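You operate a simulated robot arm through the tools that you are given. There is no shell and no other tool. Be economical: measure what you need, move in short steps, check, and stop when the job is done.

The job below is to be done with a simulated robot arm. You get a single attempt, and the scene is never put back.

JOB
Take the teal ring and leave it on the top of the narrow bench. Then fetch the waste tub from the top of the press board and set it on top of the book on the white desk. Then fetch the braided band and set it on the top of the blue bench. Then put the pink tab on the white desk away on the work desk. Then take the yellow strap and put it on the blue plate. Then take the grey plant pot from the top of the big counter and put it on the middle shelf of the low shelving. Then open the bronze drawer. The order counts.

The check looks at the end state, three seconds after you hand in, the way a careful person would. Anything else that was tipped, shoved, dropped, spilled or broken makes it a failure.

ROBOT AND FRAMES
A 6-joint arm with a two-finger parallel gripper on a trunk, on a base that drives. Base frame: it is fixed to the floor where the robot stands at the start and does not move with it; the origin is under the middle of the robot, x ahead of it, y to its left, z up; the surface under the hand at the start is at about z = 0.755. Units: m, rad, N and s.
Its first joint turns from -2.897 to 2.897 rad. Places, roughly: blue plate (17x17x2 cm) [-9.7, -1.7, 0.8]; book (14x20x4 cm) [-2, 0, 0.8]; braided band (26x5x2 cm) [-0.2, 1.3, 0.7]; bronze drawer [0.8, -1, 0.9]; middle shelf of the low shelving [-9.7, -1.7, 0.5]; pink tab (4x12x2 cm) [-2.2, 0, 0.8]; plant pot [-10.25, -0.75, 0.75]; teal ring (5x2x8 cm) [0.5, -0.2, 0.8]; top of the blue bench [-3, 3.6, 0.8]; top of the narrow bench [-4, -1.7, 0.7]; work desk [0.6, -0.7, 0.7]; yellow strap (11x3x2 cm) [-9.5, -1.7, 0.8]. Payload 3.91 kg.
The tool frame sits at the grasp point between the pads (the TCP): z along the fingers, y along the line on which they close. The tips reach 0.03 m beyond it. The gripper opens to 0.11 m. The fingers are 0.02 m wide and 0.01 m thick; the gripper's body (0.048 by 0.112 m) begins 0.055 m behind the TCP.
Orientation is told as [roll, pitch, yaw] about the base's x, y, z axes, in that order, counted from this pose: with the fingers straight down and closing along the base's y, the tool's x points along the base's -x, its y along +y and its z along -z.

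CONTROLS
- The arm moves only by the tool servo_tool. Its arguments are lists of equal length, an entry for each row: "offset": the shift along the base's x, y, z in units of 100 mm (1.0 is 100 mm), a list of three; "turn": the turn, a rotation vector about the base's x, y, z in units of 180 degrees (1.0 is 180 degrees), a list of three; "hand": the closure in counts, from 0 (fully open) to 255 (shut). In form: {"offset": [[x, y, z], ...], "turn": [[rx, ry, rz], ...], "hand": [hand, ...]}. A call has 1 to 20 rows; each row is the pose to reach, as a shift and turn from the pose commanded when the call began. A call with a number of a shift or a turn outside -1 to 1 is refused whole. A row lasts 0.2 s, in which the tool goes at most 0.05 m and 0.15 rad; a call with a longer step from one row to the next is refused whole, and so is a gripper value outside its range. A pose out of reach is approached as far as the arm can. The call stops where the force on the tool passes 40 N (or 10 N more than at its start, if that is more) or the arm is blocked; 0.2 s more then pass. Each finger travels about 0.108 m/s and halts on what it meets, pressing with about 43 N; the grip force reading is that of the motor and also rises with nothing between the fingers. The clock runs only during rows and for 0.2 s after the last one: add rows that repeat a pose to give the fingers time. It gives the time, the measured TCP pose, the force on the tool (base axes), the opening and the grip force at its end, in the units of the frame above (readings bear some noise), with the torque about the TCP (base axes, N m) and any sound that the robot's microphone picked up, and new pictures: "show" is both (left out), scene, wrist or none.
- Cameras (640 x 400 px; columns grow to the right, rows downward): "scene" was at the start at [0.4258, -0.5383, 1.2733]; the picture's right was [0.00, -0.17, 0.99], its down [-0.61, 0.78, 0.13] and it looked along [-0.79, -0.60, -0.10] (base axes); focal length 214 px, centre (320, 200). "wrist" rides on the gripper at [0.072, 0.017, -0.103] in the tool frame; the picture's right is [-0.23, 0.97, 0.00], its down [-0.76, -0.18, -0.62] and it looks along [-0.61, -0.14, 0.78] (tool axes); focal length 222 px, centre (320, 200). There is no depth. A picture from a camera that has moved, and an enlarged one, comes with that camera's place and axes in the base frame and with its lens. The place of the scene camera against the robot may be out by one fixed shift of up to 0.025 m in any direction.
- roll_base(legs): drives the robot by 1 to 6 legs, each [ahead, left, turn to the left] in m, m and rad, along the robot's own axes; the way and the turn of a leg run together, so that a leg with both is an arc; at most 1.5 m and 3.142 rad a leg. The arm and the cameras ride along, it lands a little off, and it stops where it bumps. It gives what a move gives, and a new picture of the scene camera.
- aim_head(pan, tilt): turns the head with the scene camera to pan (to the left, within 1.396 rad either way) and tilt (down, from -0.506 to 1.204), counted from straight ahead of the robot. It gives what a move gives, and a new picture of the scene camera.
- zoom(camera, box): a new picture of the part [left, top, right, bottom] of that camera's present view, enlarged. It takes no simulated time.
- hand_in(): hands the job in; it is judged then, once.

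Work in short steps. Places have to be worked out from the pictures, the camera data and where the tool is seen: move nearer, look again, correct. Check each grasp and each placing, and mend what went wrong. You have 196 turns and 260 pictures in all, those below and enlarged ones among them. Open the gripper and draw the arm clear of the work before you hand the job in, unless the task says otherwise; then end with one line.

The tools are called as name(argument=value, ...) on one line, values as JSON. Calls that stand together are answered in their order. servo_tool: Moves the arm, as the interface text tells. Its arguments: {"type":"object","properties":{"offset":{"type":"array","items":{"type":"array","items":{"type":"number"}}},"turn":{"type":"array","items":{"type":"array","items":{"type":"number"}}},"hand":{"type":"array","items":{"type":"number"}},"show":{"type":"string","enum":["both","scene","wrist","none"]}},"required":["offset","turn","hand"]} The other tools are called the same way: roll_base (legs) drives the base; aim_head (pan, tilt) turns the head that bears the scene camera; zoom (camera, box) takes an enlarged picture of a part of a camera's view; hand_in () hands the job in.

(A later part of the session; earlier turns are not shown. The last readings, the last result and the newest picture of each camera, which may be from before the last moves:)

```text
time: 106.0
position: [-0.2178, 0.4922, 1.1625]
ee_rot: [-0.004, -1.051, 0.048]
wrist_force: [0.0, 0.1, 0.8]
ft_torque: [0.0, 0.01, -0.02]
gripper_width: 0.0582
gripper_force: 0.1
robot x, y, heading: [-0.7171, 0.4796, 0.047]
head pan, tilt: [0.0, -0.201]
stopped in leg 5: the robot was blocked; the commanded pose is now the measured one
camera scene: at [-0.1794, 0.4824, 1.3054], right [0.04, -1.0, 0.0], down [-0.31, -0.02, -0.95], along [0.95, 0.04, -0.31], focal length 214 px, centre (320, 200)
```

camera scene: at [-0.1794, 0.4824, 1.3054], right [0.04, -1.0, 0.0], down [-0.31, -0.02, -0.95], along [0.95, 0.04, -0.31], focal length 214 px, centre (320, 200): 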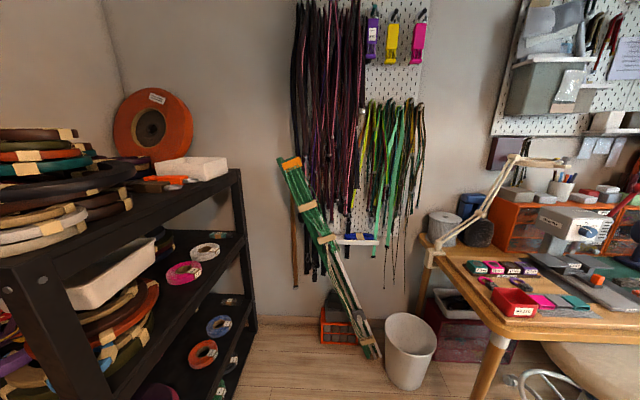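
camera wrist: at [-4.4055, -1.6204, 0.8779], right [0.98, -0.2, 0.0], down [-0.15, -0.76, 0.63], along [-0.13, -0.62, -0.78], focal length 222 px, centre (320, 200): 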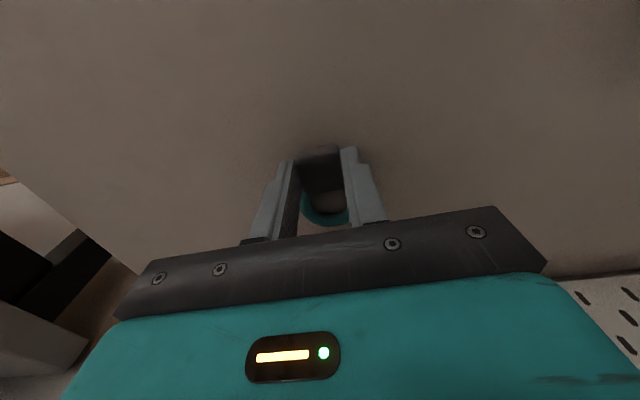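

Touched the table leg again at the same place; I sidestep right then ahead, and read the red bin's label.

zoom(camera="scene", box=[420, 180, 640, 340])

roll_base(legs=[[-0.02, -0.4, -0.047], [0.45, -0.08, 0]])

```text
2.50 times, centred on (530, 260) of scene
camera zoom: at [-0.1794, 0.4824, 1.3054], right [0.04, -1.0, 0.0], down [-0.31, -0.02, -0.95], along [0.95, 0.04, -0.31], focal length 536 px, centre (-205, 50)
```

zoom: 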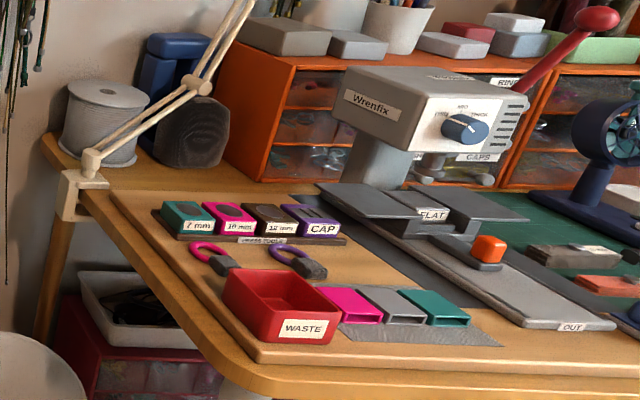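

```text
time: 110.9
position: [0.2179, -0.0181, 1.1634]
ee_rot: [-0.005, -1.051, -0.003]
wrist_force: [0.5, -1.0, -0.4]
ft_torque: [-0.01, -0.02, 0.01]
gripper_width: 0.058
gripper_force: 0.1
robot x, y, heading: [-0.2808, -0.0027, -0.001]
head pan, tilt: [0.0, -0.201]
camera scene: at [0.257, -0.0291, 1.3055], right [-0.01, -1.0, 0.0], down [-0.31, 0.0, -0.95], along [0.95, -0.01, -0.31], focal length 214 px, centre (320, 200)
```

scene: 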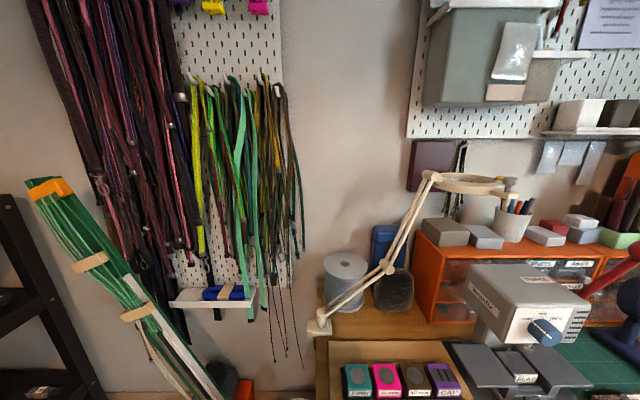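

The red tub labelled WASTE on the press board is the one. I bring the tool above it, pointing down and fully open, and look.

servo_tool(offset=[[0.12, -0.05, 0], [0.25, -0.1, 0], [0.37, -0.15, 0], [0.5, -0.2, 0], [0.62, -0.25, 0], [0.75, -0.3, 0], [0.87, -0.35, 0], [1, -0.4, 0]], turn=[[0, 0.045, 0], [0, 0.09, 0], [0, 0.135, 0], [0, 0.18, 0], [0, 0.225, 0], [0, 0.27, 0], [0, 0.315, 0], [0, 0.3345, 0]], hand=[0, 0, 0, 0, 0, 0, 0, 0], show="none")

servo_tool(offset=[[0.2, -0.1, -0.3], [0.4, -0.2, -0.6], [0.6, -0.3, -0.9], [0.8, -0.4, -1]], turn=[[0, 0, 0], [0, 0, 0], [0, 0, 0], [0, 0, 0]], hand=[0, 0, 0, 0], show="both")

aim_head(pan=0, tilt=0.6)

```text
time: 112.7
position: [0.3179, -0.0589, 1.1641]
ee_rot: [-0.007, 0.003, -0.002]
wrist_force: [0.1, 0.9, 0.5]
ft_torque: [0.01, -0.03, 0.02]
gripper_width: 0.1101
gripper_force: 0.1
robot x, y, heading: [-0.2796, -0.0051, -0.007]
head pan, tilt: [0.0, -0.201]
```

```text
time: 113.7
position: [0.3986, -0.0973, 1.064]
ee_rot: [-0.007, -0.001, -0.001]
wrist_force: [-1.6, 0.3, 0.4]
ft_torque: [0.03, -0.02, -0.02]
gripper_width: 0.1099
gripper_force: 0.0
robot x, y, heading: [-0.278, -0.0054, -0.006]
head pan, tilt: [0.0, -0.201]
camera scene: at [0.5415, -0.1079, 1.1196], right [0.0, -1.0, 0.01], down [-0.98, 0.0, -0.2], along [0.2, -0.01, -0.98], focal length 214 px, centre (320, 200)
camera wrist: at [0.3254, -0.08, 1.1676], right [0.23, 0.97, -0.01], down [0.76, -0.17, 0.62], along [0.61, -0.15, -0.78], focal length 222 px, centre (320, 200)
```

scene: 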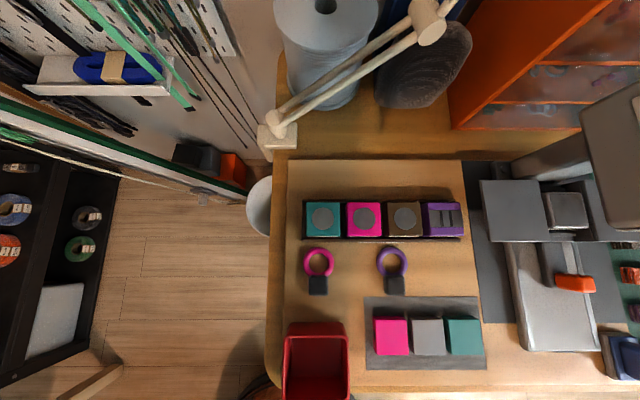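
wrist: 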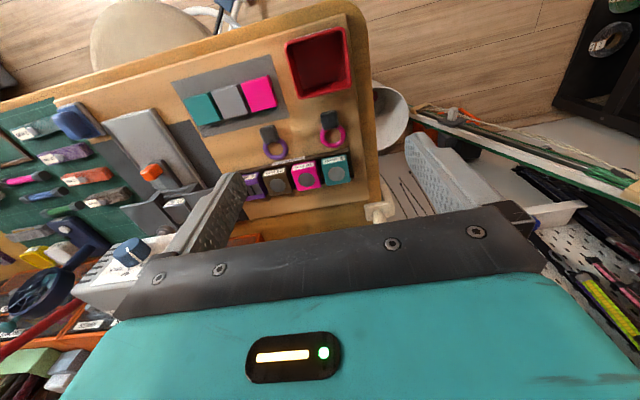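

```text
time: 114.8
position: [0.3976, -0.0978, 1.0633]
ee_rot: [-0.006, -0.001, -0.002]
wrist_force: [0.2, -0.4, -1.1]
ft_torque: [-0.03, -0.05, -0.02]
gripper_width: 0.1105
gripper_force: 0.1
robot x, y, heading: [-0.2824, -0.0053, -0.005]
head pan, tilt: [0.0, 0.6]
camera scene: at [0.4689, -0.1079, 1.1144], right [0.0, -1.0, 0.01], down [-0.83, 0.01, 0.56], along [-0.56, -0.01, -0.83], focal length 214 px, centre (320, 200)
```

scene: 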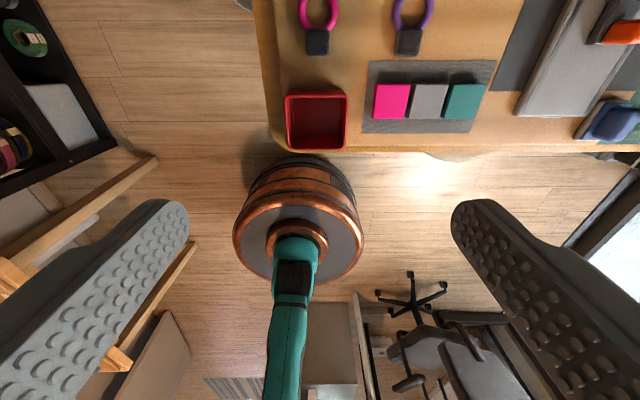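

Tub center ≈(0.370,-0.094), rim 8.6 cm across y. I move above at z≈0.93 and verify alignment.

servo_tool(offset=[[-0.14, 0.02, -0.4], [-0.28, 0.035, -0.8], [-0.28, 0.035, -1]], turn=[[0.001, 0, 0], [0.002, 0, 0], [0.002, 0, 0]], hand=[0, 0, 0], show="none")

servo_tool(offset=[[0, 0, -0.4]], turn=[[0, 0, 0]], hand=[0])

```text
time: 115.6
position: [0.371, -0.093, 0.9631]
ee_rot: [-0.001, 0.001, 0.001]
wrist_force: [-0.5, 0.1, -0.8]
ft_torque: [0.0, -0.02, 0.0]
gripper_width: 0.11
gripper_force: 0.1
robot x, y, heading: [-0.281, -0.0043, 0.003]
head pan, tilt: [0.0, 0.6]
```

```text
time: 116.0
position: [0.3702, -0.0947, 0.9241]
ee_rot: [-0.001, 0.001, -0.002]
wrist_force: [0.4, -0.2, 0.7]
ft_torque: [-0.04, 0.0, -0.02]
gripper_width: 0.1105
gripper_force: 0.0
robot x, y, heading: [-0.2841, -0.004, -0.007]
head pan, tilt: [0.0, 0.6]
camera scene: at [0.4402, -0.1053, 0.9742], right [0.0, -1.0, 0.0], down [-0.83, 0.0, 0.56], along [-0.56, 0.0, -0.83], focal length 214 px, centre (320, 200)
camera wrist: at [0.2967, -0.0778, 1.0275], right [0.23, 0.97, 0.0], down [0.76, -0.18, 0.62], along [0.61, -0.14, -0.78], focal length 222 px, centre (320, 200)
```

scene: 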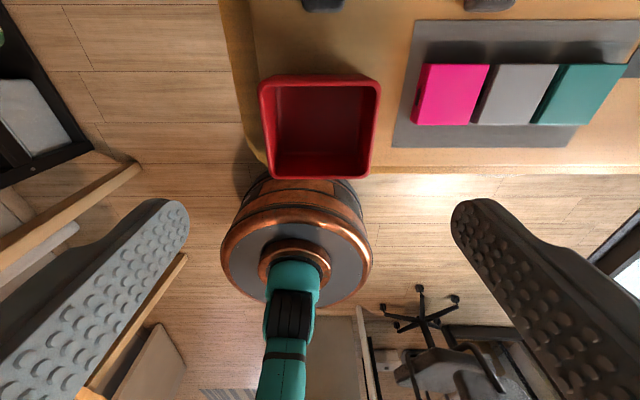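
wrist: 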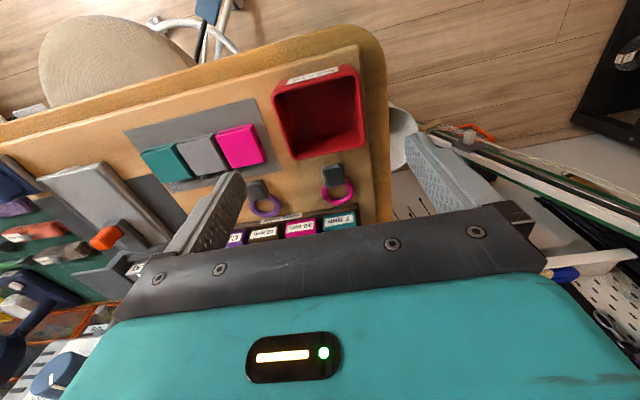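

Aligned within a few mm. I descend to z≈0.79 and close on the tub.

servo_tool(offset=[[-0.02, 0.01, -0.4], [-0.03, 0.01, -0.8], [-0.03, 0.01, -1.0]], turn=[[0, 0, 0], [0, 0, 0], [0, 0, 0]], hand=[0, 0, 0], show="scene")

servo_tool(offset=[[0, 0, -0.15], [0, 0, -0.33]], turn=[[0, 0, 0], [0, 0, 0]], hand=[0, 0], show="wrist")

```text
time: 116.8
position: [0.3667, -0.0956, 0.8239]
ee_rot: [-0.004, 0.001, -0.001]
wrist_force: [0.4, 0.0, 1.3]
ft_torque: [-0.01, -0.02, 0.0]
gripper_width: 0.1103
gripper_force: 0.0
robot x, y, heading: [-0.2819, -0.0045, -0.002]
head pan, tilt: [0.0, 0.6]
camera scene: at [0.4374, -0.1064, 0.8737], right [0.0, -1.0, 0.0], down [-0.82, 0.0, 0.57], along [-0.57, 0.0, -0.82], focal length 214 px, centre (320, 200)
```

scene: 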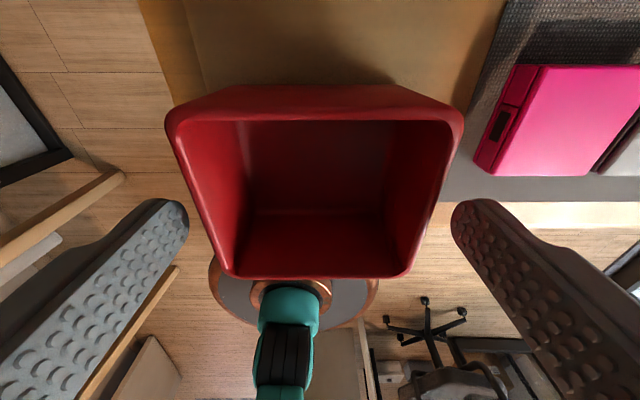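

```text
time: 117.4
position: [0.3664, -0.0955, 0.7907]
ee_rot: [-0.002, 0.0, -0.001]
wrist_force: [-0.8, 0.2, 0.7]
ft_torque: [0.01, -0.02, 0.0]
gripper_width: 0.1101
gripper_force: 0.0
robot x, y, heading: [-0.2793, -0.0075, -0.003]
head pan, tilt: [0.0, 0.6]
camera wrist: at [0.2949, -0.0775, 0.8932], right [0.23, 0.97, 0.0], down [0.76, -0.18, 0.62], along [0.61, -0.14, -0.78], focal length 222 px, centre (320, 200)
```

wrist: 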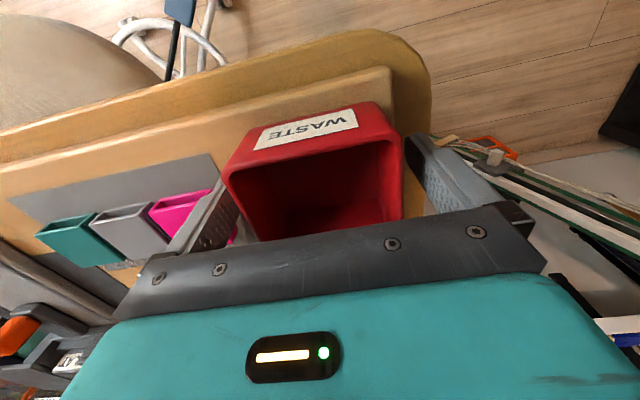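

Fingers straddle the tub. Close and lift.

servo_tool(offset=[[0, 0, 0], [0, 0, 0], [0, 0, 0], [0, 0, 0]], turn=[[0, 0, 0], [0, 0, 0], [0, 0, 0], [0, 0, 0]], hand=[90, 200, 255, 255], show="none")

servo_tool(offset=[[0, 0, 0.2], [0, 0, 0.6], [0, 0, 1.0]], turn=[[0, 0, 0], [0, 0, 0], [0, 0, 0]], hand=[255, 255, 255])

```text
time: 118.4
position: [0.3687, -0.0944, 0.7892]
ee_rot: [-0.002, 0.0, -0.001]
wrist_force: [0.4, -0.3, -0.5]
ft_torque: [-0.02, 0.01, 0.05]
gripper_width: 0.0842
gripper_force: 42.9
robot x, y, heading: [-0.2861, -0.0033, -0.003]
head pan, tilt: [0.0, 0.6]
```

```text
time: 119.2
position: [0.3675, -0.0934, 0.8881]
ee_rot: [0.0, 0.001, -0.003]
wrist_force: [0.3, 0.0, -0.5]
ft_torque: [0.05, -0.01, -0.03]
gripper_width: 0.0841
gripper_force: 43.0
robot x, y, heading: [-0.2812, -0.0016, -0.001]
head pan, tilt: [0.0, 0.6]
camera scene: at [0.4378, -0.1046, 0.9387], right [0.0, -1.0, 0.0], down [-0.82, 0.0, 0.57], along [-0.57, 0.0, -0.82], focal length 214 px, centre (320, 200)
camera wrist: at [0.2944, -0.0771, 0.9922], right [0.23, 0.97, 0.0], down [0.76, -0.18, 0.62], along [0.61, -0.14, -0.78], focal length 222 px, centre (320, 200)
```

scene: 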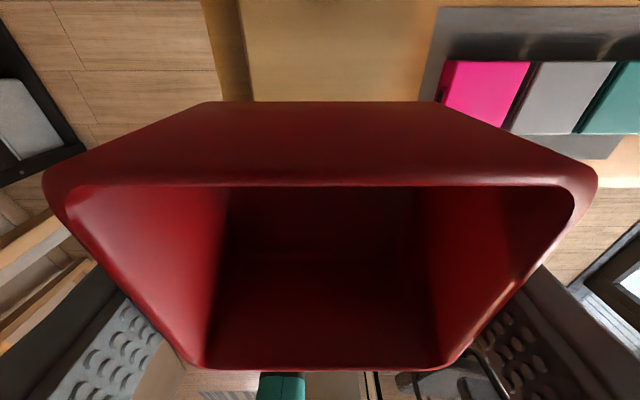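
wrist: 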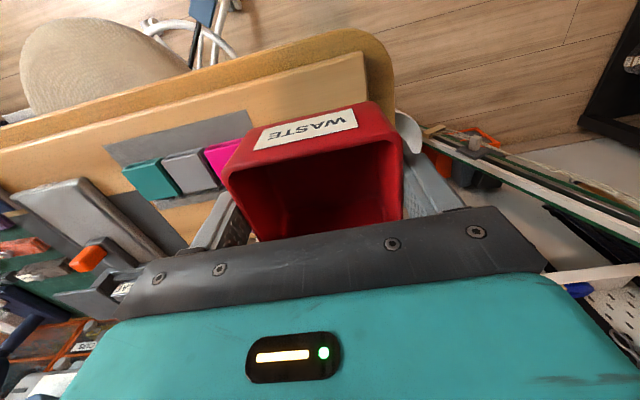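

Tub held firmly. I lift and retract it close to the robot, then back through the lane to (-2.0,0.62) and turn to face the white desk.

servo_tool(offset=[[-0.3, 0.15, 0.3], [-0.6, 0.3, 0.6], [-0.9, 0.45, 0.9], [-1, 0.5, 1]], turn=[[0, 0, 0], [0, 0, 0], [0, 0, 0], [0, 0, 0]], hand=[255, 255, 255, 255], show="none")

servo_tool(offset=[[-0.3, 0.15, 0.3], [-0.6, 0.3, 0.6], [-0.9, 0.45, 0.9], [-1, 0.45, 1]], turn=[[0, 0, 0], [0, 0, 0], [0, 0, 0], [0, 0, 0]], hand=[255, 255, 255, 255], show="none")

roll_base(legs=[[-0.47, 0.2, 0], [-0.3, 0.3, 0], [-0.3, 0.12, 0], [-0.67, 0, 0], [0, 0, -1.571]])

```text
time: 120.2
position: [0.2674, -0.0457, 0.992]
ee_rot: [-0.002, 0.0, -0.002]
wrist_force: [0.1, -0.2, -1.6]
ft_torque: [-0.02, 0.05, 0.01]
gripper_width: 0.0841
gripper_force: 43.5
robot x, y, heading: [-0.2798, -0.006, -0.005]
head pan, tilt: [0.0, 0.6]
```

```text
time: 121.2
position: [0.1671, 0.0008, 1.0908]
ee_rot: [0.0, 0.0, -0.004]
wrist_force: [0.7, -0.7, -0.8]
ft_torque: [0.01, 0.02, 0.01]
gripper_width: 0.0844
gripper_force: 43.1
robot x, y, heading: [-0.2814, -0.002, -0.01]
head pan, tilt: [0.0, 0.6]
```

```text
time: 135.3
position: [-2.0335, 0.1813, 1.09]
ee_rot: [-0.001, 0.0, -1.605]
wrist_force: [0.2, -0.9, -1.4]
ft_torque: [0.01, -0.03, -0.02]
gripper_width: 0.0844
gripper_force: 42.8
robot x, y, heading: [-2.0232, 0.6287, -1.61]
head pan, tilt: [0.0, 0.6]
camera scene: at [-2.0193, 0.1165, 1.1408], right [-1.0, 0.04, 0.0], down [0.03, 0.82, 0.56], along [0.02, 0.56, -0.83], focal length 214 px, centre (320, 200)
```

scene: 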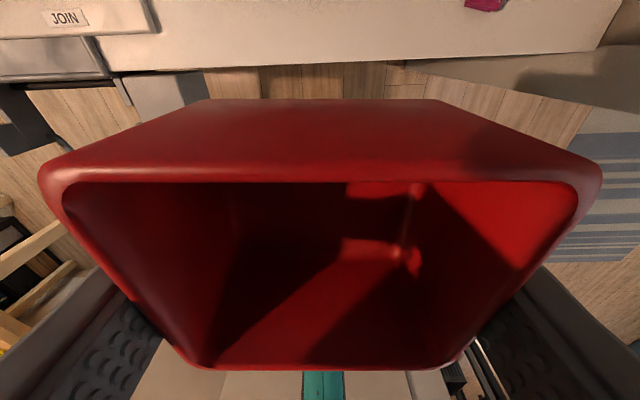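

Arrived facing the white desk. I tilt the camera forward to find the book.

aim_head(pan=0, tilt=-0.3)

```text
time: 136.5
position: [-2.0337, 0.1814, 1.0905]
ee_rot: [-0.002, 0.001, -1.606]
wrist_force: [0.6, 0.4, -1.2]
ft_torque: [0.01, -0.02, 0.03]
gripper_width: 0.0843
gripper_force: 43.0
robot x, y, heading: [-2.0235, 0.628, -1.615]
head pan, tilt: [0.0, -0.3]
camera scene: at [-2.0222, 0.0359, 1.1505], right [-1.0, 0.04, 0.0], down [0.03, 0.95, -0.29], along [-0.01, -0.29, -0.96], focal length 214 px, centre (320, 200)
```

scene: 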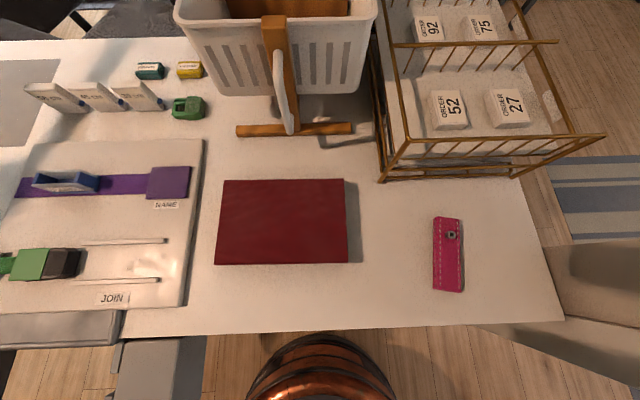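

Book center ≈(-1.955,-0.02). I move the tub over it and lower to z≈0.99 to check with both cameras.

servo_tool(offset=[[0.2, -0.35, 0], [0.4, -0.7, 0], [0.6, -1, 0]], turn=[[0, 0, 0], [0, 0, 0], [0, 0, 0]], hand=[255, 255, 255], show="none")

servo_tool(offset=[[0.1, -0.4, -0.1], [0.2, -0.8, -0.4], [0.2, -1, -0.8]], turn=[[0, 0, 0], [0, 0, 0], [0, 0, 0]], hand=[255, 255, 255])

```text
time: 137.3
position: [-1.9718, 0.0815, 1.0921]
ee_rot: [0.0, -0.003, -1.606]
wrist_force: [0.3, 1.2, -0.7]
ft_torque: [-0.05, 0.0, -0.02]
gripper_width: 0.0842
gripper_force: 42.6
robot x, y, heading: [-2.0251, 0.6315, -1.612]
head pan, tilt: [0.0, -0.3]
```

```text
refused: row 2 steps farther than a row can; nothing moved
```

Retry the second step with smaller rows.

servo_tool(offset=[[0.1, -0.35, -0.2], [0.2, -0.7, -0.4], [0.2, -1, -0.7], [0.2, -1, -0.9]], turn=[[0, 0, 0], [0, 0, 0], [0, 0, 0], [0, 0, 0]], hand=[255, 255, 255, 255])

aim_head(pan=0, tilt=0.3)

```text
time: 138.3
position: [-1.9541, -0.019, 0.9988]
ee_rot: [-0.002, -0.001, -1.607]
wrist_force: [-0.4, -0.6, -1.2]
ft_torque: [-0.01, -0.02, 0.02]
gripper_width: 0.0843
gripper_force: 43.1
robot x, y, heading: [-2.0214, 0.6329, -1.615]
head pan, tilt: [0.0, -0.3]
camera scene: at [-1.9441, -0.1656, 1.0598], right [-1.0, 0.04, 0.0], down [0.03, 0.95, -0.3], along [-0.01, -0.3, -0.96], focal length 214 px, centre (320, 200)
camera wrist: at [-1.9361, 0.0521, 1.1032], right [0.97, -0.26, 0.0], down [-0.2, -0.75, 0.62], along [-0.16, -0.6, -0.78], focal length 222 px, centre (320, 200)
```

scene: 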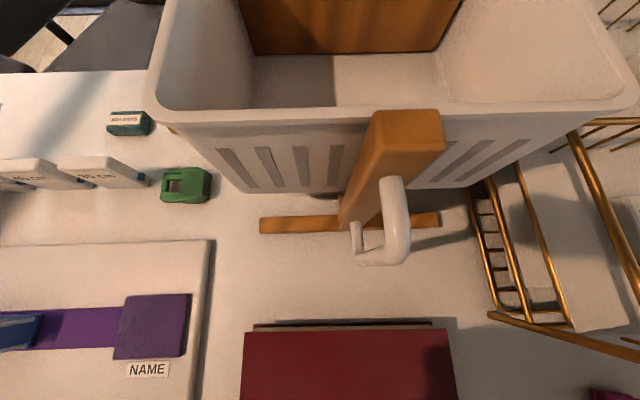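
wrist: 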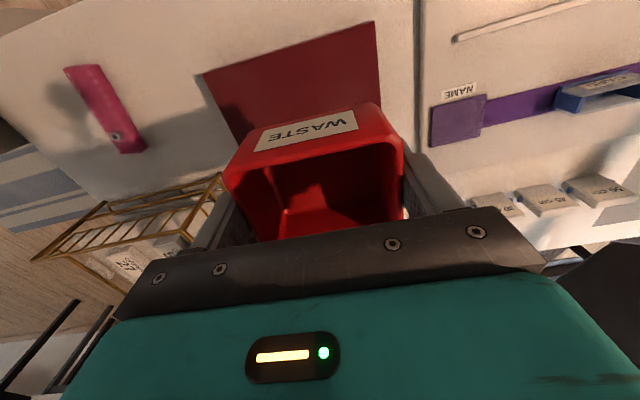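

```text
time: 139.3
position: [-1.9551, -0.0194, 1.0]
ee_rot: [-0.002, 0.0, -1.606]
wrist_force: [0.4, -0.3, -0.3]
ft_torque: [-0.01, 0.01, 0.0]
gripper_width: 0.0846
gripper_force: 42.9
robot x, y, heading: [-2.0223, 0.628, -1.61]
head pan, tilt: [0.0, 0.3]
camera scene: at [-1.9422, -0.1123, 1.0452], right [-1.0, 0.04, 0.0], down [0.03, 0.95, 0.29], along [0.01, 0.29, -0.96], focal length 214 px, centre (320, 200)
```

scene: 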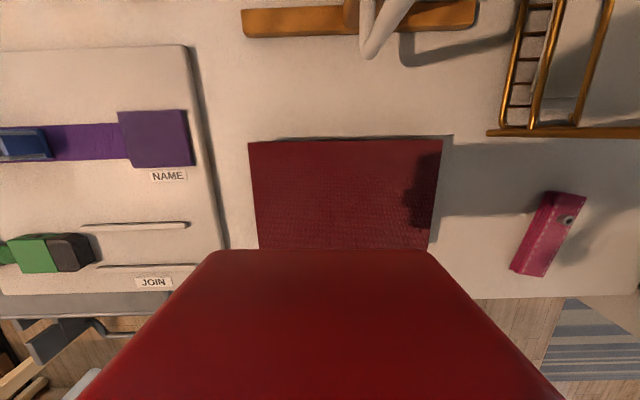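

Wrist view puts the book's center at (-1.98,-0.03), top ~0.80. I shift there and lower.

servo_tool(offset=[[-0.26, -0.12, -0.3], [-0.26, -0.12, -0.7], [-0.26, -0.12, -1]], turn=[[0, 0, 0.005], [0, 0, 0.01], [0, 0, 0.011]], hand=[255, 255, 255], show="none")

servo_tool(offset=[[0, 0, -0.2], [0, 0, -0.4], [0, 0, -0.47], [0, 0, -0.54], [0, 0, -0.61], [0, 0, -0.68], [0, 0, -0.75], [0, 0, -0.82], [0, 0, -0.9]], turn=[[0, 0, 0], [0, 0, 0], [0, 0, 0], [0, 0, 0], [0, 0, 0], [0, 0, 0], [0, 0, 0], [0, 0, 0], [0, 0, 0]], hand=[255, 255, 255, 255, 255, 255, 255, 255, 255])

```text
time: 140.1
position: [-1.9821, -0.0308, 0.9018]
ee_rot: [-0.002, -0.001, -1.571]
wrist_force: [-0.5, -0.1, -0.7]
ft_torque: [0.02, 0.01, -0.02]
gripper_width: 0.0843
gripper_force: 43.3
robot x, y, heading: [-2.0238, 0.6309, -1.612]
head pan, tilt: [0.0, 0.3]
```

```text
time: 141.3
position: [-1.98, -0.0317, 0.8463]
ee_rot: [0.0, -0.009, -1.571]
wrist_force: [0.8, 1.1, 13.6]
ft_torque: [0.51, -0.09, 0.04]
gripper_width: 0.0844
gripper_force: 43.0
robot x, y, heading: [-2.022, 0.6268, -1.61]
head pan, tilt: [0.0, 0.3]
stopped in row 6: the force on the tool passed its limit at 52 N (the readings are from after the stop); the commanded pose is now the measured one
camera scene: at [-1.9635, -0.1244, 0.8917], right [-1.0, 0.0, 0.0], down [0.0, 0.96, 0.29], along [0.0, 0.29, -0.96], focal length 214 px, centre (320, 200)
camera wrist: at [-1.9628, 0.0412, 0.9488], right [0.97, -0.23, 0.0], down [-0.18, -0.76, 0.63], along [-0.14, -0.61, -0.78], focal length 222 px, centre (320, 200)
```

scene: 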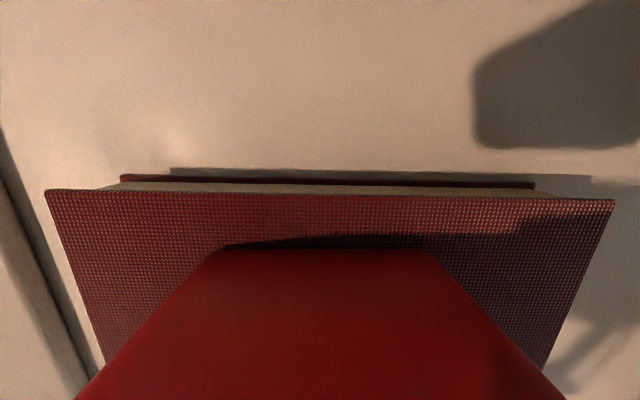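
wrist: 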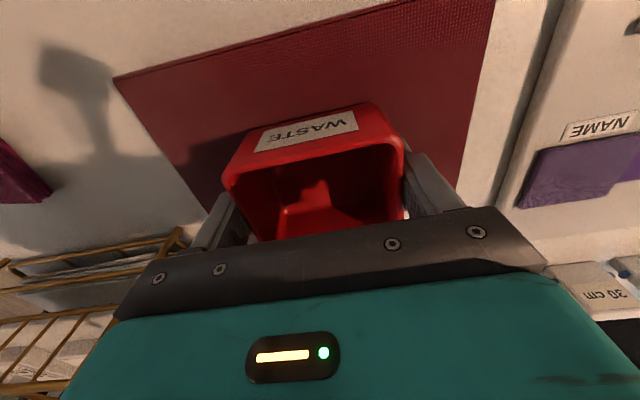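

Contact on the book. Release, then rise and check.

servo_tool(offset=[[0, 0, 0], [0, 0, 0], [0, 0, 0], [0, 0, 0.2], [0, 0, 0.6], [0, 0, 1]], turn=[[0, 0, 0], [0, 0, 0], [0, 0, 0], [0, 0, 0], [0, 0, 0], [0, 0, 0]], hand=[40, 0, 0, 0, 0, 0], show="none")

servo_tool(offset=[[0, 0.2, 0.4], [0, 0.4, 0.8], [0, 0.6, 1]], turn=[[0, 0, 0], [0, 0, 0], [0, 0, 0]], hand=[0, 0, 0], show="both")

```text
time: 142.7
position: [-1.9781, -0.0324, 0.9437]
ee_rot: [-0.001, -0.005, -1.571]
wrist_force: [-0.5, 0.0, -0.5]
ft_torque: [0.05, -0.01, 0.0]
gripper_width: 0.1103
gripper_force: 0.1
robot x, y, heading: [-2.0212, 0.6322, -1.612]
head pan, tilt: [0.0, 0.3]
```

```text
time: 143.5
position: [-1.9815, 0.0286, 1.0413]
ee_rot: [0.0, -0.005, -1.571]
wrist_force: [0.9, 0.1, -0.6]
ft_torque: [0.09, -0.01, 0.0]
gripper_width: 0.11
gripper_force: 0.1
robot x, y, heading: [-2.0218, 0.6286, -1.614]
head pan, tilt: [0.0, 0.3]
camera scene: at [-1.964, -0.0653, 1.0875], right [-1.0, 0.0, 0.0], down [0.0, 0.96, 0.29], along [0.0, 0.29, -0.96], focal length 214 px, centre (320, 200)
camera wrist: at [-1.9632, 0.1002, 1.145], right [0.97, -0.23, 0.0], down [-0.18, -0.76, 0.63], along [-0.14, -0.61, -0.78], focal length 222 px, centre (320, 200)
```

scene: 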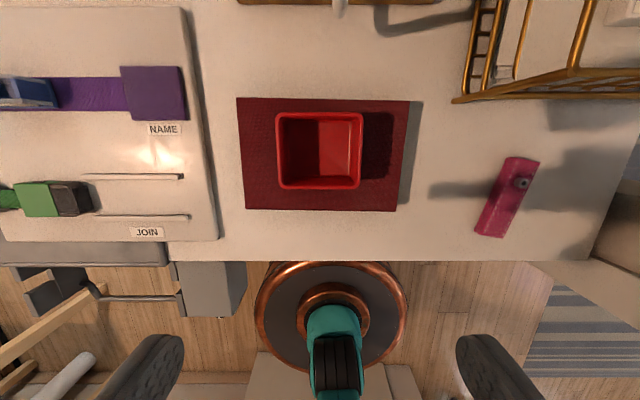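
wrist: 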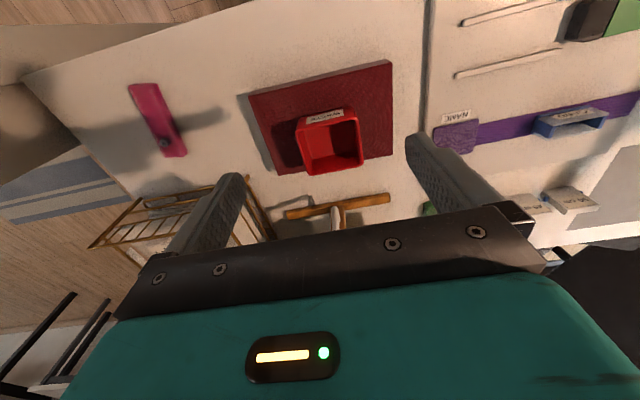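

Tub sits well on the book. Next, the braided band: I lift/pitch the tool and drive to (-0.2,0.3) facing the small table.

servo_tool(offset=[[0, 0.1, 0.15], [0, 0.2, 0.3], [0, 0.3, 0.45], [0, 0.4, 0.6], [0, 0.5, 0.75], [0, 0.6, 0.9], [0, 0.7, 1], [0, 0.8, 1]], turn=[[-0.045, 0, 0], [-0.09, 0, 0], [-0.135, 0, 0], [-0.18, 0, 0], [-0.225, 0, 0], [-0.27, 0, 0], [-0.315, 0, 0], [-0.333, 0, 0]], hand=[0, 0, 0, 0, 0, 0, 0, 0], show="none")

roll_base(legs=[[0, 0, 1.61], [0.67, 0, 0], [0.3, -0.17, 0], [0.35, -0.27, 0], [0.5, 0.05, 0], [0, 0, 1.571]])

aim_head(pan=0, tilt=0.1)

```text
time: 145.3
position: [-1.98, 0.1093, 1.1447]
ee_rot: [0.001, -1.054, -1.574]
wrist_force: [-0.5, -0.3, 1.3]
ft_torque: [0.01, -0.01, -0.02]
gripper_width: 0.1102
gripper_force: 0.0
robot x, y, heading: [-2.0199, 0.6299, -1.605]
head pan, tilt: [0.0, 0.3]
```

```text
time: 163.5
position: [-0.2743, 0.8029, 1.1449]
ee_rot: [0.001, -1.052, 1.645]
wrist_force: [0.2, -0.6, 0.4]
ft_torque: [0.02, 0.03, 0.01]
gripper_width: 0.11
gripper_force: 0.1
robot x, y, heading: [-0.1941, 0.2885, 1.606]
head pan, tilt: [0.0, 0.3]
camera scene: at [-0.2582, 0.801, 1.2431], right [1.0, 0.07, 0.0], down [0.05, -0.73, -0.68], along [-0.05, 0.68, -0.73], focal length 214 px, centre (320, 200)
```

scene: 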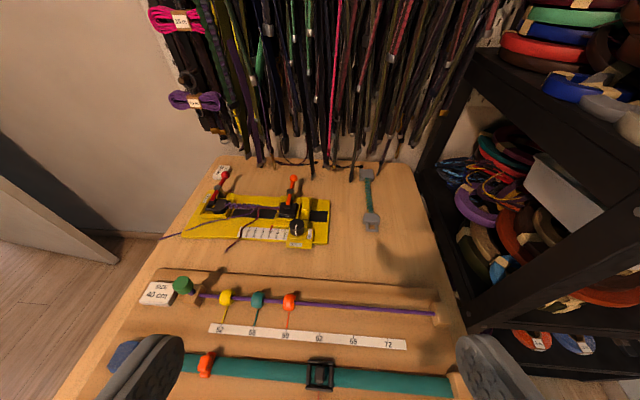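

```text
time: 164.3
position: [-0.2725, 0.8031, 1.1442]
ee_rot: [0.002, -1.053, 1.643]
wrist_force: [-0.5, -0.7, 0.2]
ft_torque: [-0.03, -0.01, 0.0]
gripper_width: 0.1101
gripper_force: 0.1
robot x, y, heading: [-0.1924, 0.2865, 1.605]
head pan, tilt: [0.0, 0.099]
camera scene: at [-0.2588, 0.809, 1.26], right [1.0, 0.07, 0.0], down [0.04, -0.58, -0.81], along [-0.06, 0.81, -0.58], focal length 214 px, centre (320, 200)
```

scene: 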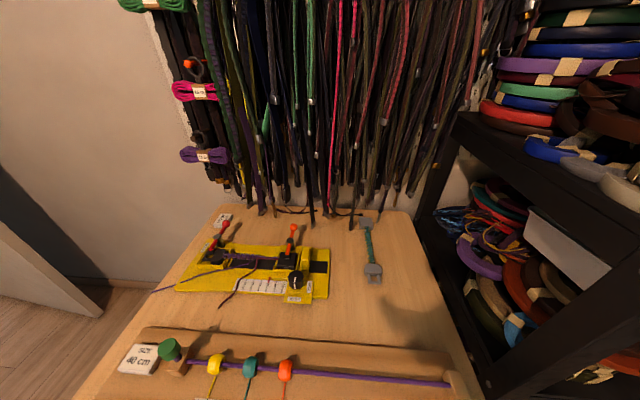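

The 26 cm item with grey ends near (-0.13,1.29) matches the braided band. I zoom to see its shape.

zoom(camera="scene", box=[290, 190, 450, 290])

```text
4.00 times, centred on (370, 240) of scene
camera zoom: at [-0.2588, 0.809, 1.26], right [1.0, 0.07, 0.0], down [0.04, -0.58, -0.81], along [-0.06, 0.81, -0.58], focal length 858 px, centre (120, 40)
```

zoom: 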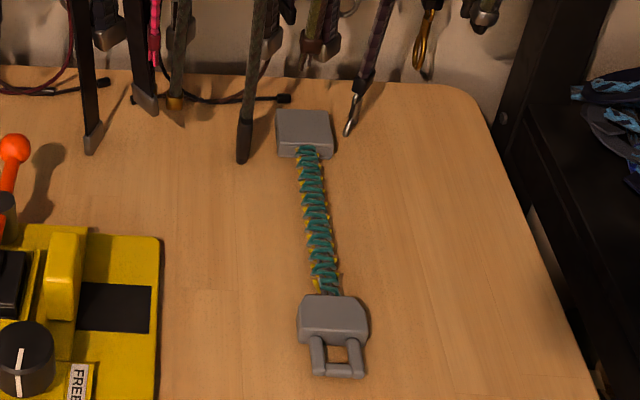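

I step 12 cm closer and bring the tool down over the band's middle.

roll_base(legs=[[0.12, 0, -0.035]])

servo_tool(offset=[[0.1, 0.12, 0], [0.2, 0.25, 0], [0.3, 0.37, 0], [0.4, 0.5, 0], [0.5, 0.62, 0], [0.6, 0.75, 0], [0.7, 0.87, 0], [0.8, 1, 0]], turn=[[-0.045, -0.0018, 0], [-0.09, -0.0036, 0], [-0.135, -0.0054, 0], [-0.18, -0.007, 0], [-0.225, -0.009, 0], [-0.27, -0.011, 0], [-0.315, -0.0126, 0], [-0.335, -0.0134, 0]], hand=[0, 0, 0, 0, 0, 0, 0, 0], show="none")

servo_tool(offset=[[0.1, 0.4, -0.2], [0.2, 0.8, -0.4], [0.3, 1, -0.7]], turn=[[0, 0, 0], [0, 0, 0], [0, 0, 0]], hand=[0, 0, 0])

```text
time: 165.5
position: [-0.2563, 0.9245, 1.1453]
ee_rot: [0.002, -1.052, 1.609]
wrist_force: [0.8, 0.9, -0.8]
ft_torque: [0.0, 0.01, -0.02]
gripper_width: 0.1099
gripper_force: 0.1
robot x, y, heading: [-0.1988, 0.4079, 1.571]
head pan, tilt: [0.0, 0.099]
camera scene: at [-0.2415, 0.9314, 1.26], right [1.0, 0.04, 0.0], down [0.02, -0.58, -0.82], along [-0.03, 0.81, -0.58], focal length 214 px, centre (320, 200)
```

scene: 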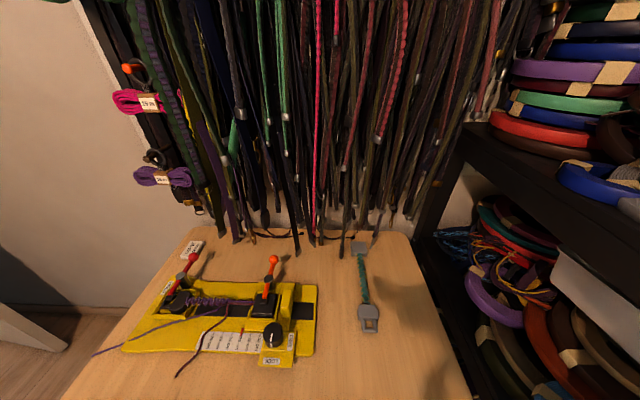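

```text
time: 167.3
position: [-0.1765, 1.0241, 1.144]
ee_rot: [-0.002, 0.002, 1.61]
wrist_force: [0.1, -0.6, -0.2]
ft_torque: [0.05, -0.03, 0.01]
gripper_width: 0.1101
gripper_force: 0.1
robot x, y, heading: [-0.1952, 0.4059, 1.572]
head pan, tilt: [0.0, 0.099]
```

```text
time: 168.1
position: [-0.1447, 1.1242, 1.0742]
ee_rot: [-0.002, 0.001, 1.61]
wrist_force: [-0.6, -0.7, -0.2]
ft_torque: [0.02, 0.01, -0.02]
gripper_width: 0.1099
gripper_force: 0.0
robot x, y, heading: [-0.1943, 0.4072, 1.572]
head pan, tilt: [0.0, 0.099]
camera scene: at [-0.1335, 1.2147, 1.1207], right [1.0, 0.04, 0.0], down [0.04, -0.99, 0.1], along [0.01, -0.1, -0.99], focal length 214 px, centre (320, 200)
camera wrist: at [-0.1601, 1.0512, 1.1777], right [-0.98, 0.19, 0.0], down [0.15, 0.77, 0.62], along [0.12, 0.61, -0.78], focal length 222 px, centre (320, 200)
```

scene: 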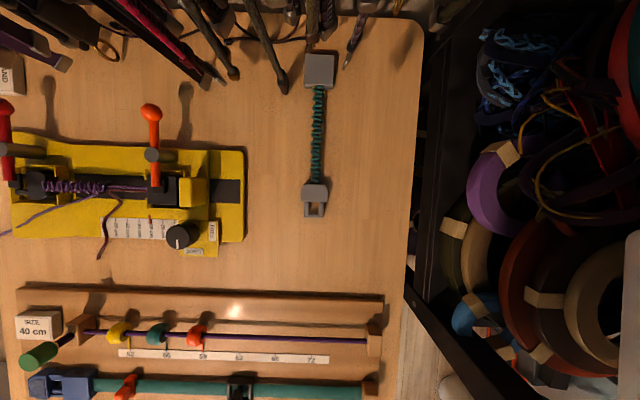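
wrist: 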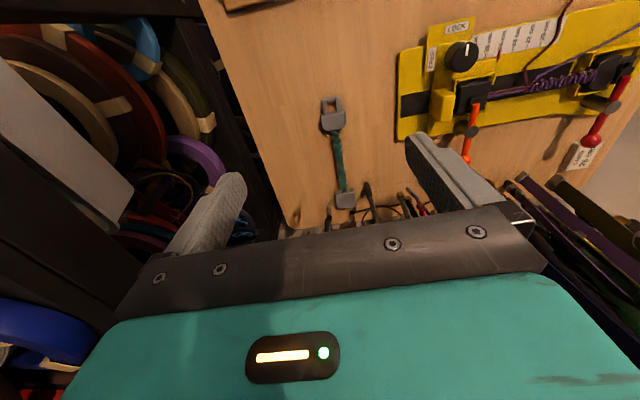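

Band's middle ≈(-0.148,1.285), lying along y. I go above it at z≈0.9 with jaws at 6 cm and check.

servo_tool(offset=[[0, 0.35, -0.2], [-0.02, 0.7, -0.4], [-0.03, 0.9, -0.75], [-0.03, 0.95, -0.98]], turn=[[0, 0, -0.006], [0, 0, -0.012], [0, 0, -0.0125], [0, 0, -0.0125]], hand=[115, 115, 115, 115], show="none")

servo_tool(offset=[[0, 0.35, -0.3], [0, 0.65, -0.6]], turn=[[0, 0, 0], [0, 0, 0]], hand=[115, 115])

```text
time: 169.1
position: [-0.1497, 1.2196, 0.9781]
ee_rot: [-0.001, -0.002, 1.57]
wrist_force: [0.1, -0.1, 0.3]
ft_torque: [0.02, 0.01, 0.0]
gripper_width: 0.0603
gripper_force: 0.0
robot x, y, heading: [-0.1943, 0.4075, 1.572]
head pan, tilt: [0.0, 0.099]
```

```text
time: 169.7
position: [-0.1491, 1.2846, 0.9173]
ee_rot: [-0.002, 0.001, 1.572]
wrist_force: [-0.6, -0.4, 0.3]
ft_torque: [0.05, 0.01, 0.02]
gripper_width: 0.0605
gripper_force: 0.1
robot x, y, heading: [-0.1955, 0.4052, 1.569]
head pan, tilt: [0.0, 0.099]
camera scene: at [-0.1335, 1.3747, 0.9635], right [1.0, 0.0, 0.0], down [0.0, -1.0, 0.1], along [0.0, -0.1, -1.0], focal length 214 px, centre (320, 200)
camera wrist: at [-0.1669, 1.2117, 1.0203], right [-0.97, 0.23, 0.0], down [0.18, 0.76, 0.62], along [0.14, 0.61, -0.78], focal length 222 px, centre (320, 200)
```

scene: 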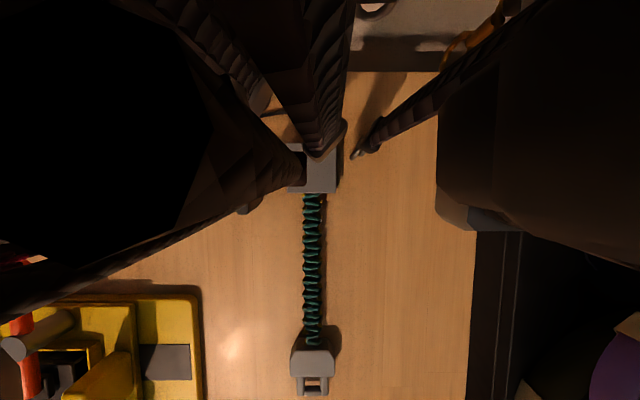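
wrist: 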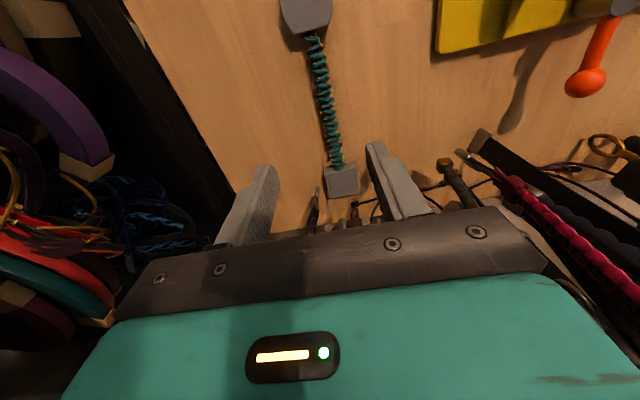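

Band centered at x≈-0.155; I'll grip at y≈1.27 (clear of the hanging straps). Descend to 0.80 then slowly to touch.

servo_tool(offset=[[-0.05, -0.15, -0.3], [-0.05, -0.15, -0.7], [-0.05, -0.15, -1]], turn=[[0, 0, 0], [0, 0, 0], [0, 0, 0]], hand=[115, 115, 115], show="none")

servo_tool(offset=[[0, 0, -0.2], [0, 0, -0.3], [0, 0, -0.4]], turn=[[0, 0, 0], [0, 0, 0], [0, 0, 0]], hand=[115, 115, 115])

```text
time: 170.5
position: [-0.1561, 1.271, 0.8172]
ee_rot: [0.0, 0.0, 1.57]
wrist_force: [-0.4, -0.6, 0.5]
ft_torque: [0.04, -0.01, -0.02]
gripper_width: 0.0606
gripper_force: 0.0
robot x, y, heading: [-0.1949, 0.4065, 1.57]
head pan, tilt: [0.0, 0.099]
```

```text
time: 171.3
position: [-0.1542, 1.2705, 0.7771]
ee_rot: [-0.001, 0.002, 1.57]
wrist_force: [-0.2, -0.3, 0.1]
ft_torque: [0.03, 0.01, -0.02]
gripper_width: 0.0603
gripper_force: 0.1
robot x, y, heading: [-0.194, 0.4086, 1.573]
head pan, tilt: [0.0, 0.099]
camera scene: at [-0.1387, 1.3611, 0.824], right [1.0, 0.0, 0.0], down [0.0, -0.99, 0.1], along [0.0, -0.1, -0.99], focal length 214 px, centre (320, 200)
camera wrist: at [-0.1721, 1.1982, 0.8811], right [-0.97, 0.23, 0.0], down [0.18, 0.76, 0.62], along [0.14, 0.61, -0.78], focal length 222 px, centre (320, 200)
```

scene: 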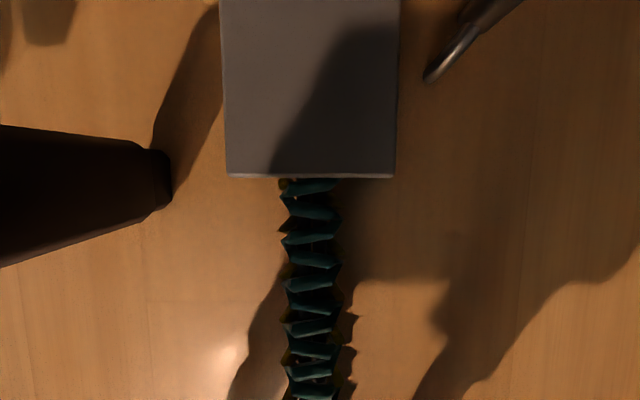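
wrist: 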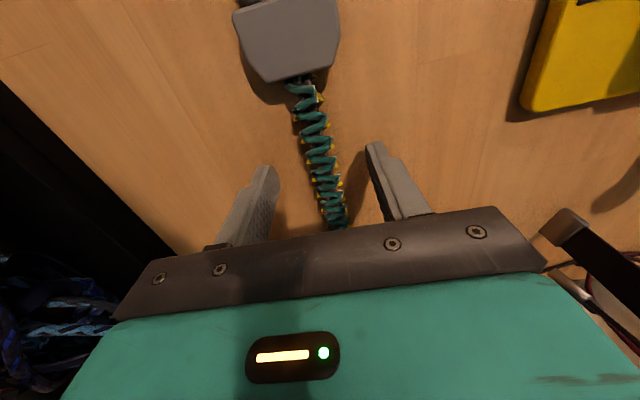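

Very near the table. I lower in 3 mm rows until contact, at most 2 cm.

servo_tool(offset=[[0, 0, -0.03], [0, 0, -0.06], [0, 0, -0.09], [0, 0, -0.12], [0, 0, -0.15], [0, 0, -0.18]], turn=[[0, 0, 0], [0, 0, 0], [0, 0, 0], [0, 0, 0], [0, 0, 0], [0, 0, 0]], hand=[115, 115, 115, 115, 115, 115], show="wrist")

```text
time: 172.3
position: [-0.1547, 1.2712, 0.7698]
ee_rot: [-0.001, -0.006, 1.57]
wrist_force: [0.3, -5.5, 9.6]
ft_torque: [-0.3, 0.29, 0.25]
gripper_width: 0.0601
gripper_force: 0.0
robot x, y, heading: [-0.1951, 0.4058, 1.564]
head pan, tilt: [0.0, 0.099]
stopped in row 5: the force on the tool passed its limit at 46 N (the readings are from after the stop); the commanded pose is now the measured one
camera wrist: at [-0.1728, 1.1974, 0.8731], right [-0.97, 0.23, 0.0], down [0.18, 0.76, 0.63], along [0.14, 0.61, -0.78], focal length 222 px, centre (320, 200)
```

wrist: 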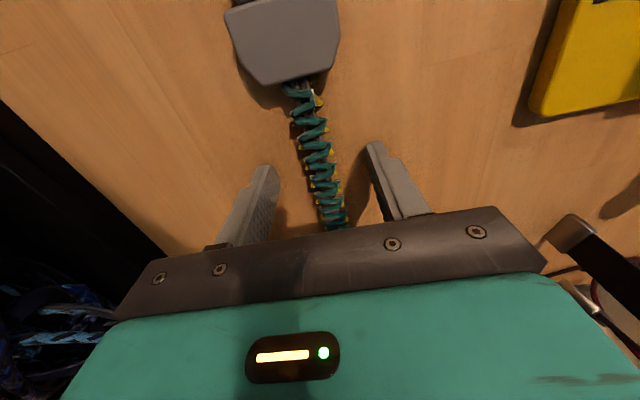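

Contact with the table at tcp z=0.770 (top ≈0.74). I raise 3 mm, close on the braid and lift a little.

servo_tool(offset=[[0, 0, 0.03], [0, 0, 0.03], [0, 0, 0.03], [0, 0, 0.03], [0, 0, 0.03]], turn=[[0, 0, 0], [0, 0, 0], [0, 0, 0], [0, 0, 0], [0, 0, 0]], hand=[115, 180, 255, 255, 255], show="none")

servo_tool(offset=[[0, -0.05, 0.2], [0, -0.15, 0.5], [0, -0.3, 0.9]], turn=[[0, 0, 0], [0, 0, 0], [0, 0, 0]], hand=[255, 255, 255])

```text
time: 173.5
position: [-0.155, 1.2712, 0.7715]
ee_rot: [-0.002, -0.007, 1.572]
wrist_force: [-0.5, 0.0, 0.3]
ft_torque: [-0.03, 0.04, -0.03]
gripper_width: 0.0206
gripper_force: 42.9
robot x, y, heading: [-0.1949, 0.4079, 1.574]
head pan, tilt: [0.0, 0.099]
```

```text
time: 174.3
position: [-0.1559, 1.2418, 0.86]
ee_rot: [-0.001, -0.004, 1.571]
wrist_force: [0.3, 0.1, -1.1]
ft_torque: [0.0, 0.0, -0.01]
gripper_width: 0.021
gripper_force: 42.6
robot x, y, heading: [-0.1946, 0.4068, 1.571]
head pan, tilt: [0.0, 0.099]
camera scene: at [-0.14, 1.3323, 0.9071], right [1.0, 0.0, 0.0], down [0.0, -1.0, 0.1], along [0.0, -0.1, -1.0], focal length 214 px, centre (320, 200)
camera wrist: at [-0.1734, 1.169, 0.9634], right [-0.97, 0.23, 0.0], down [0.18, 0.76, 0.63], along [0.14, 0.61, -0.78], focal length 222 px, centre (320, 200)
```

scene: 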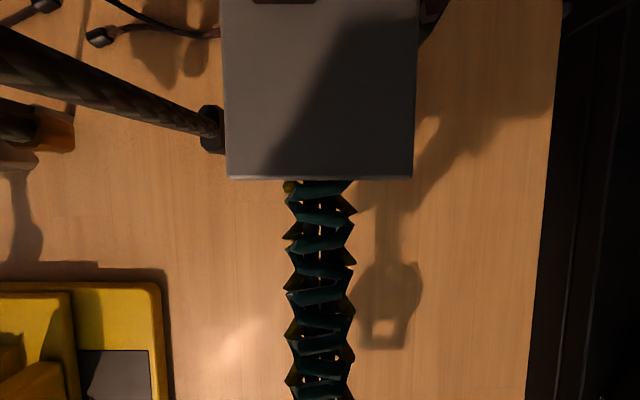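
wrist: 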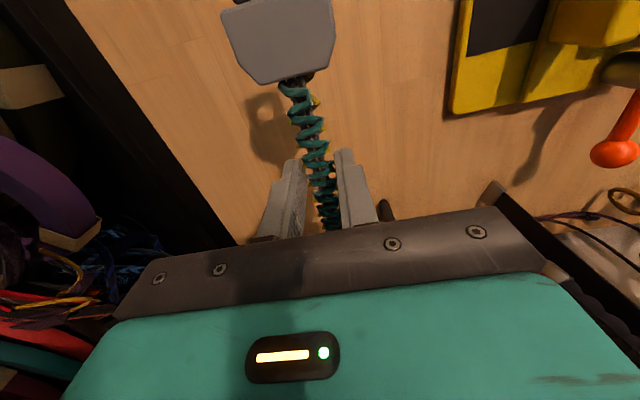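

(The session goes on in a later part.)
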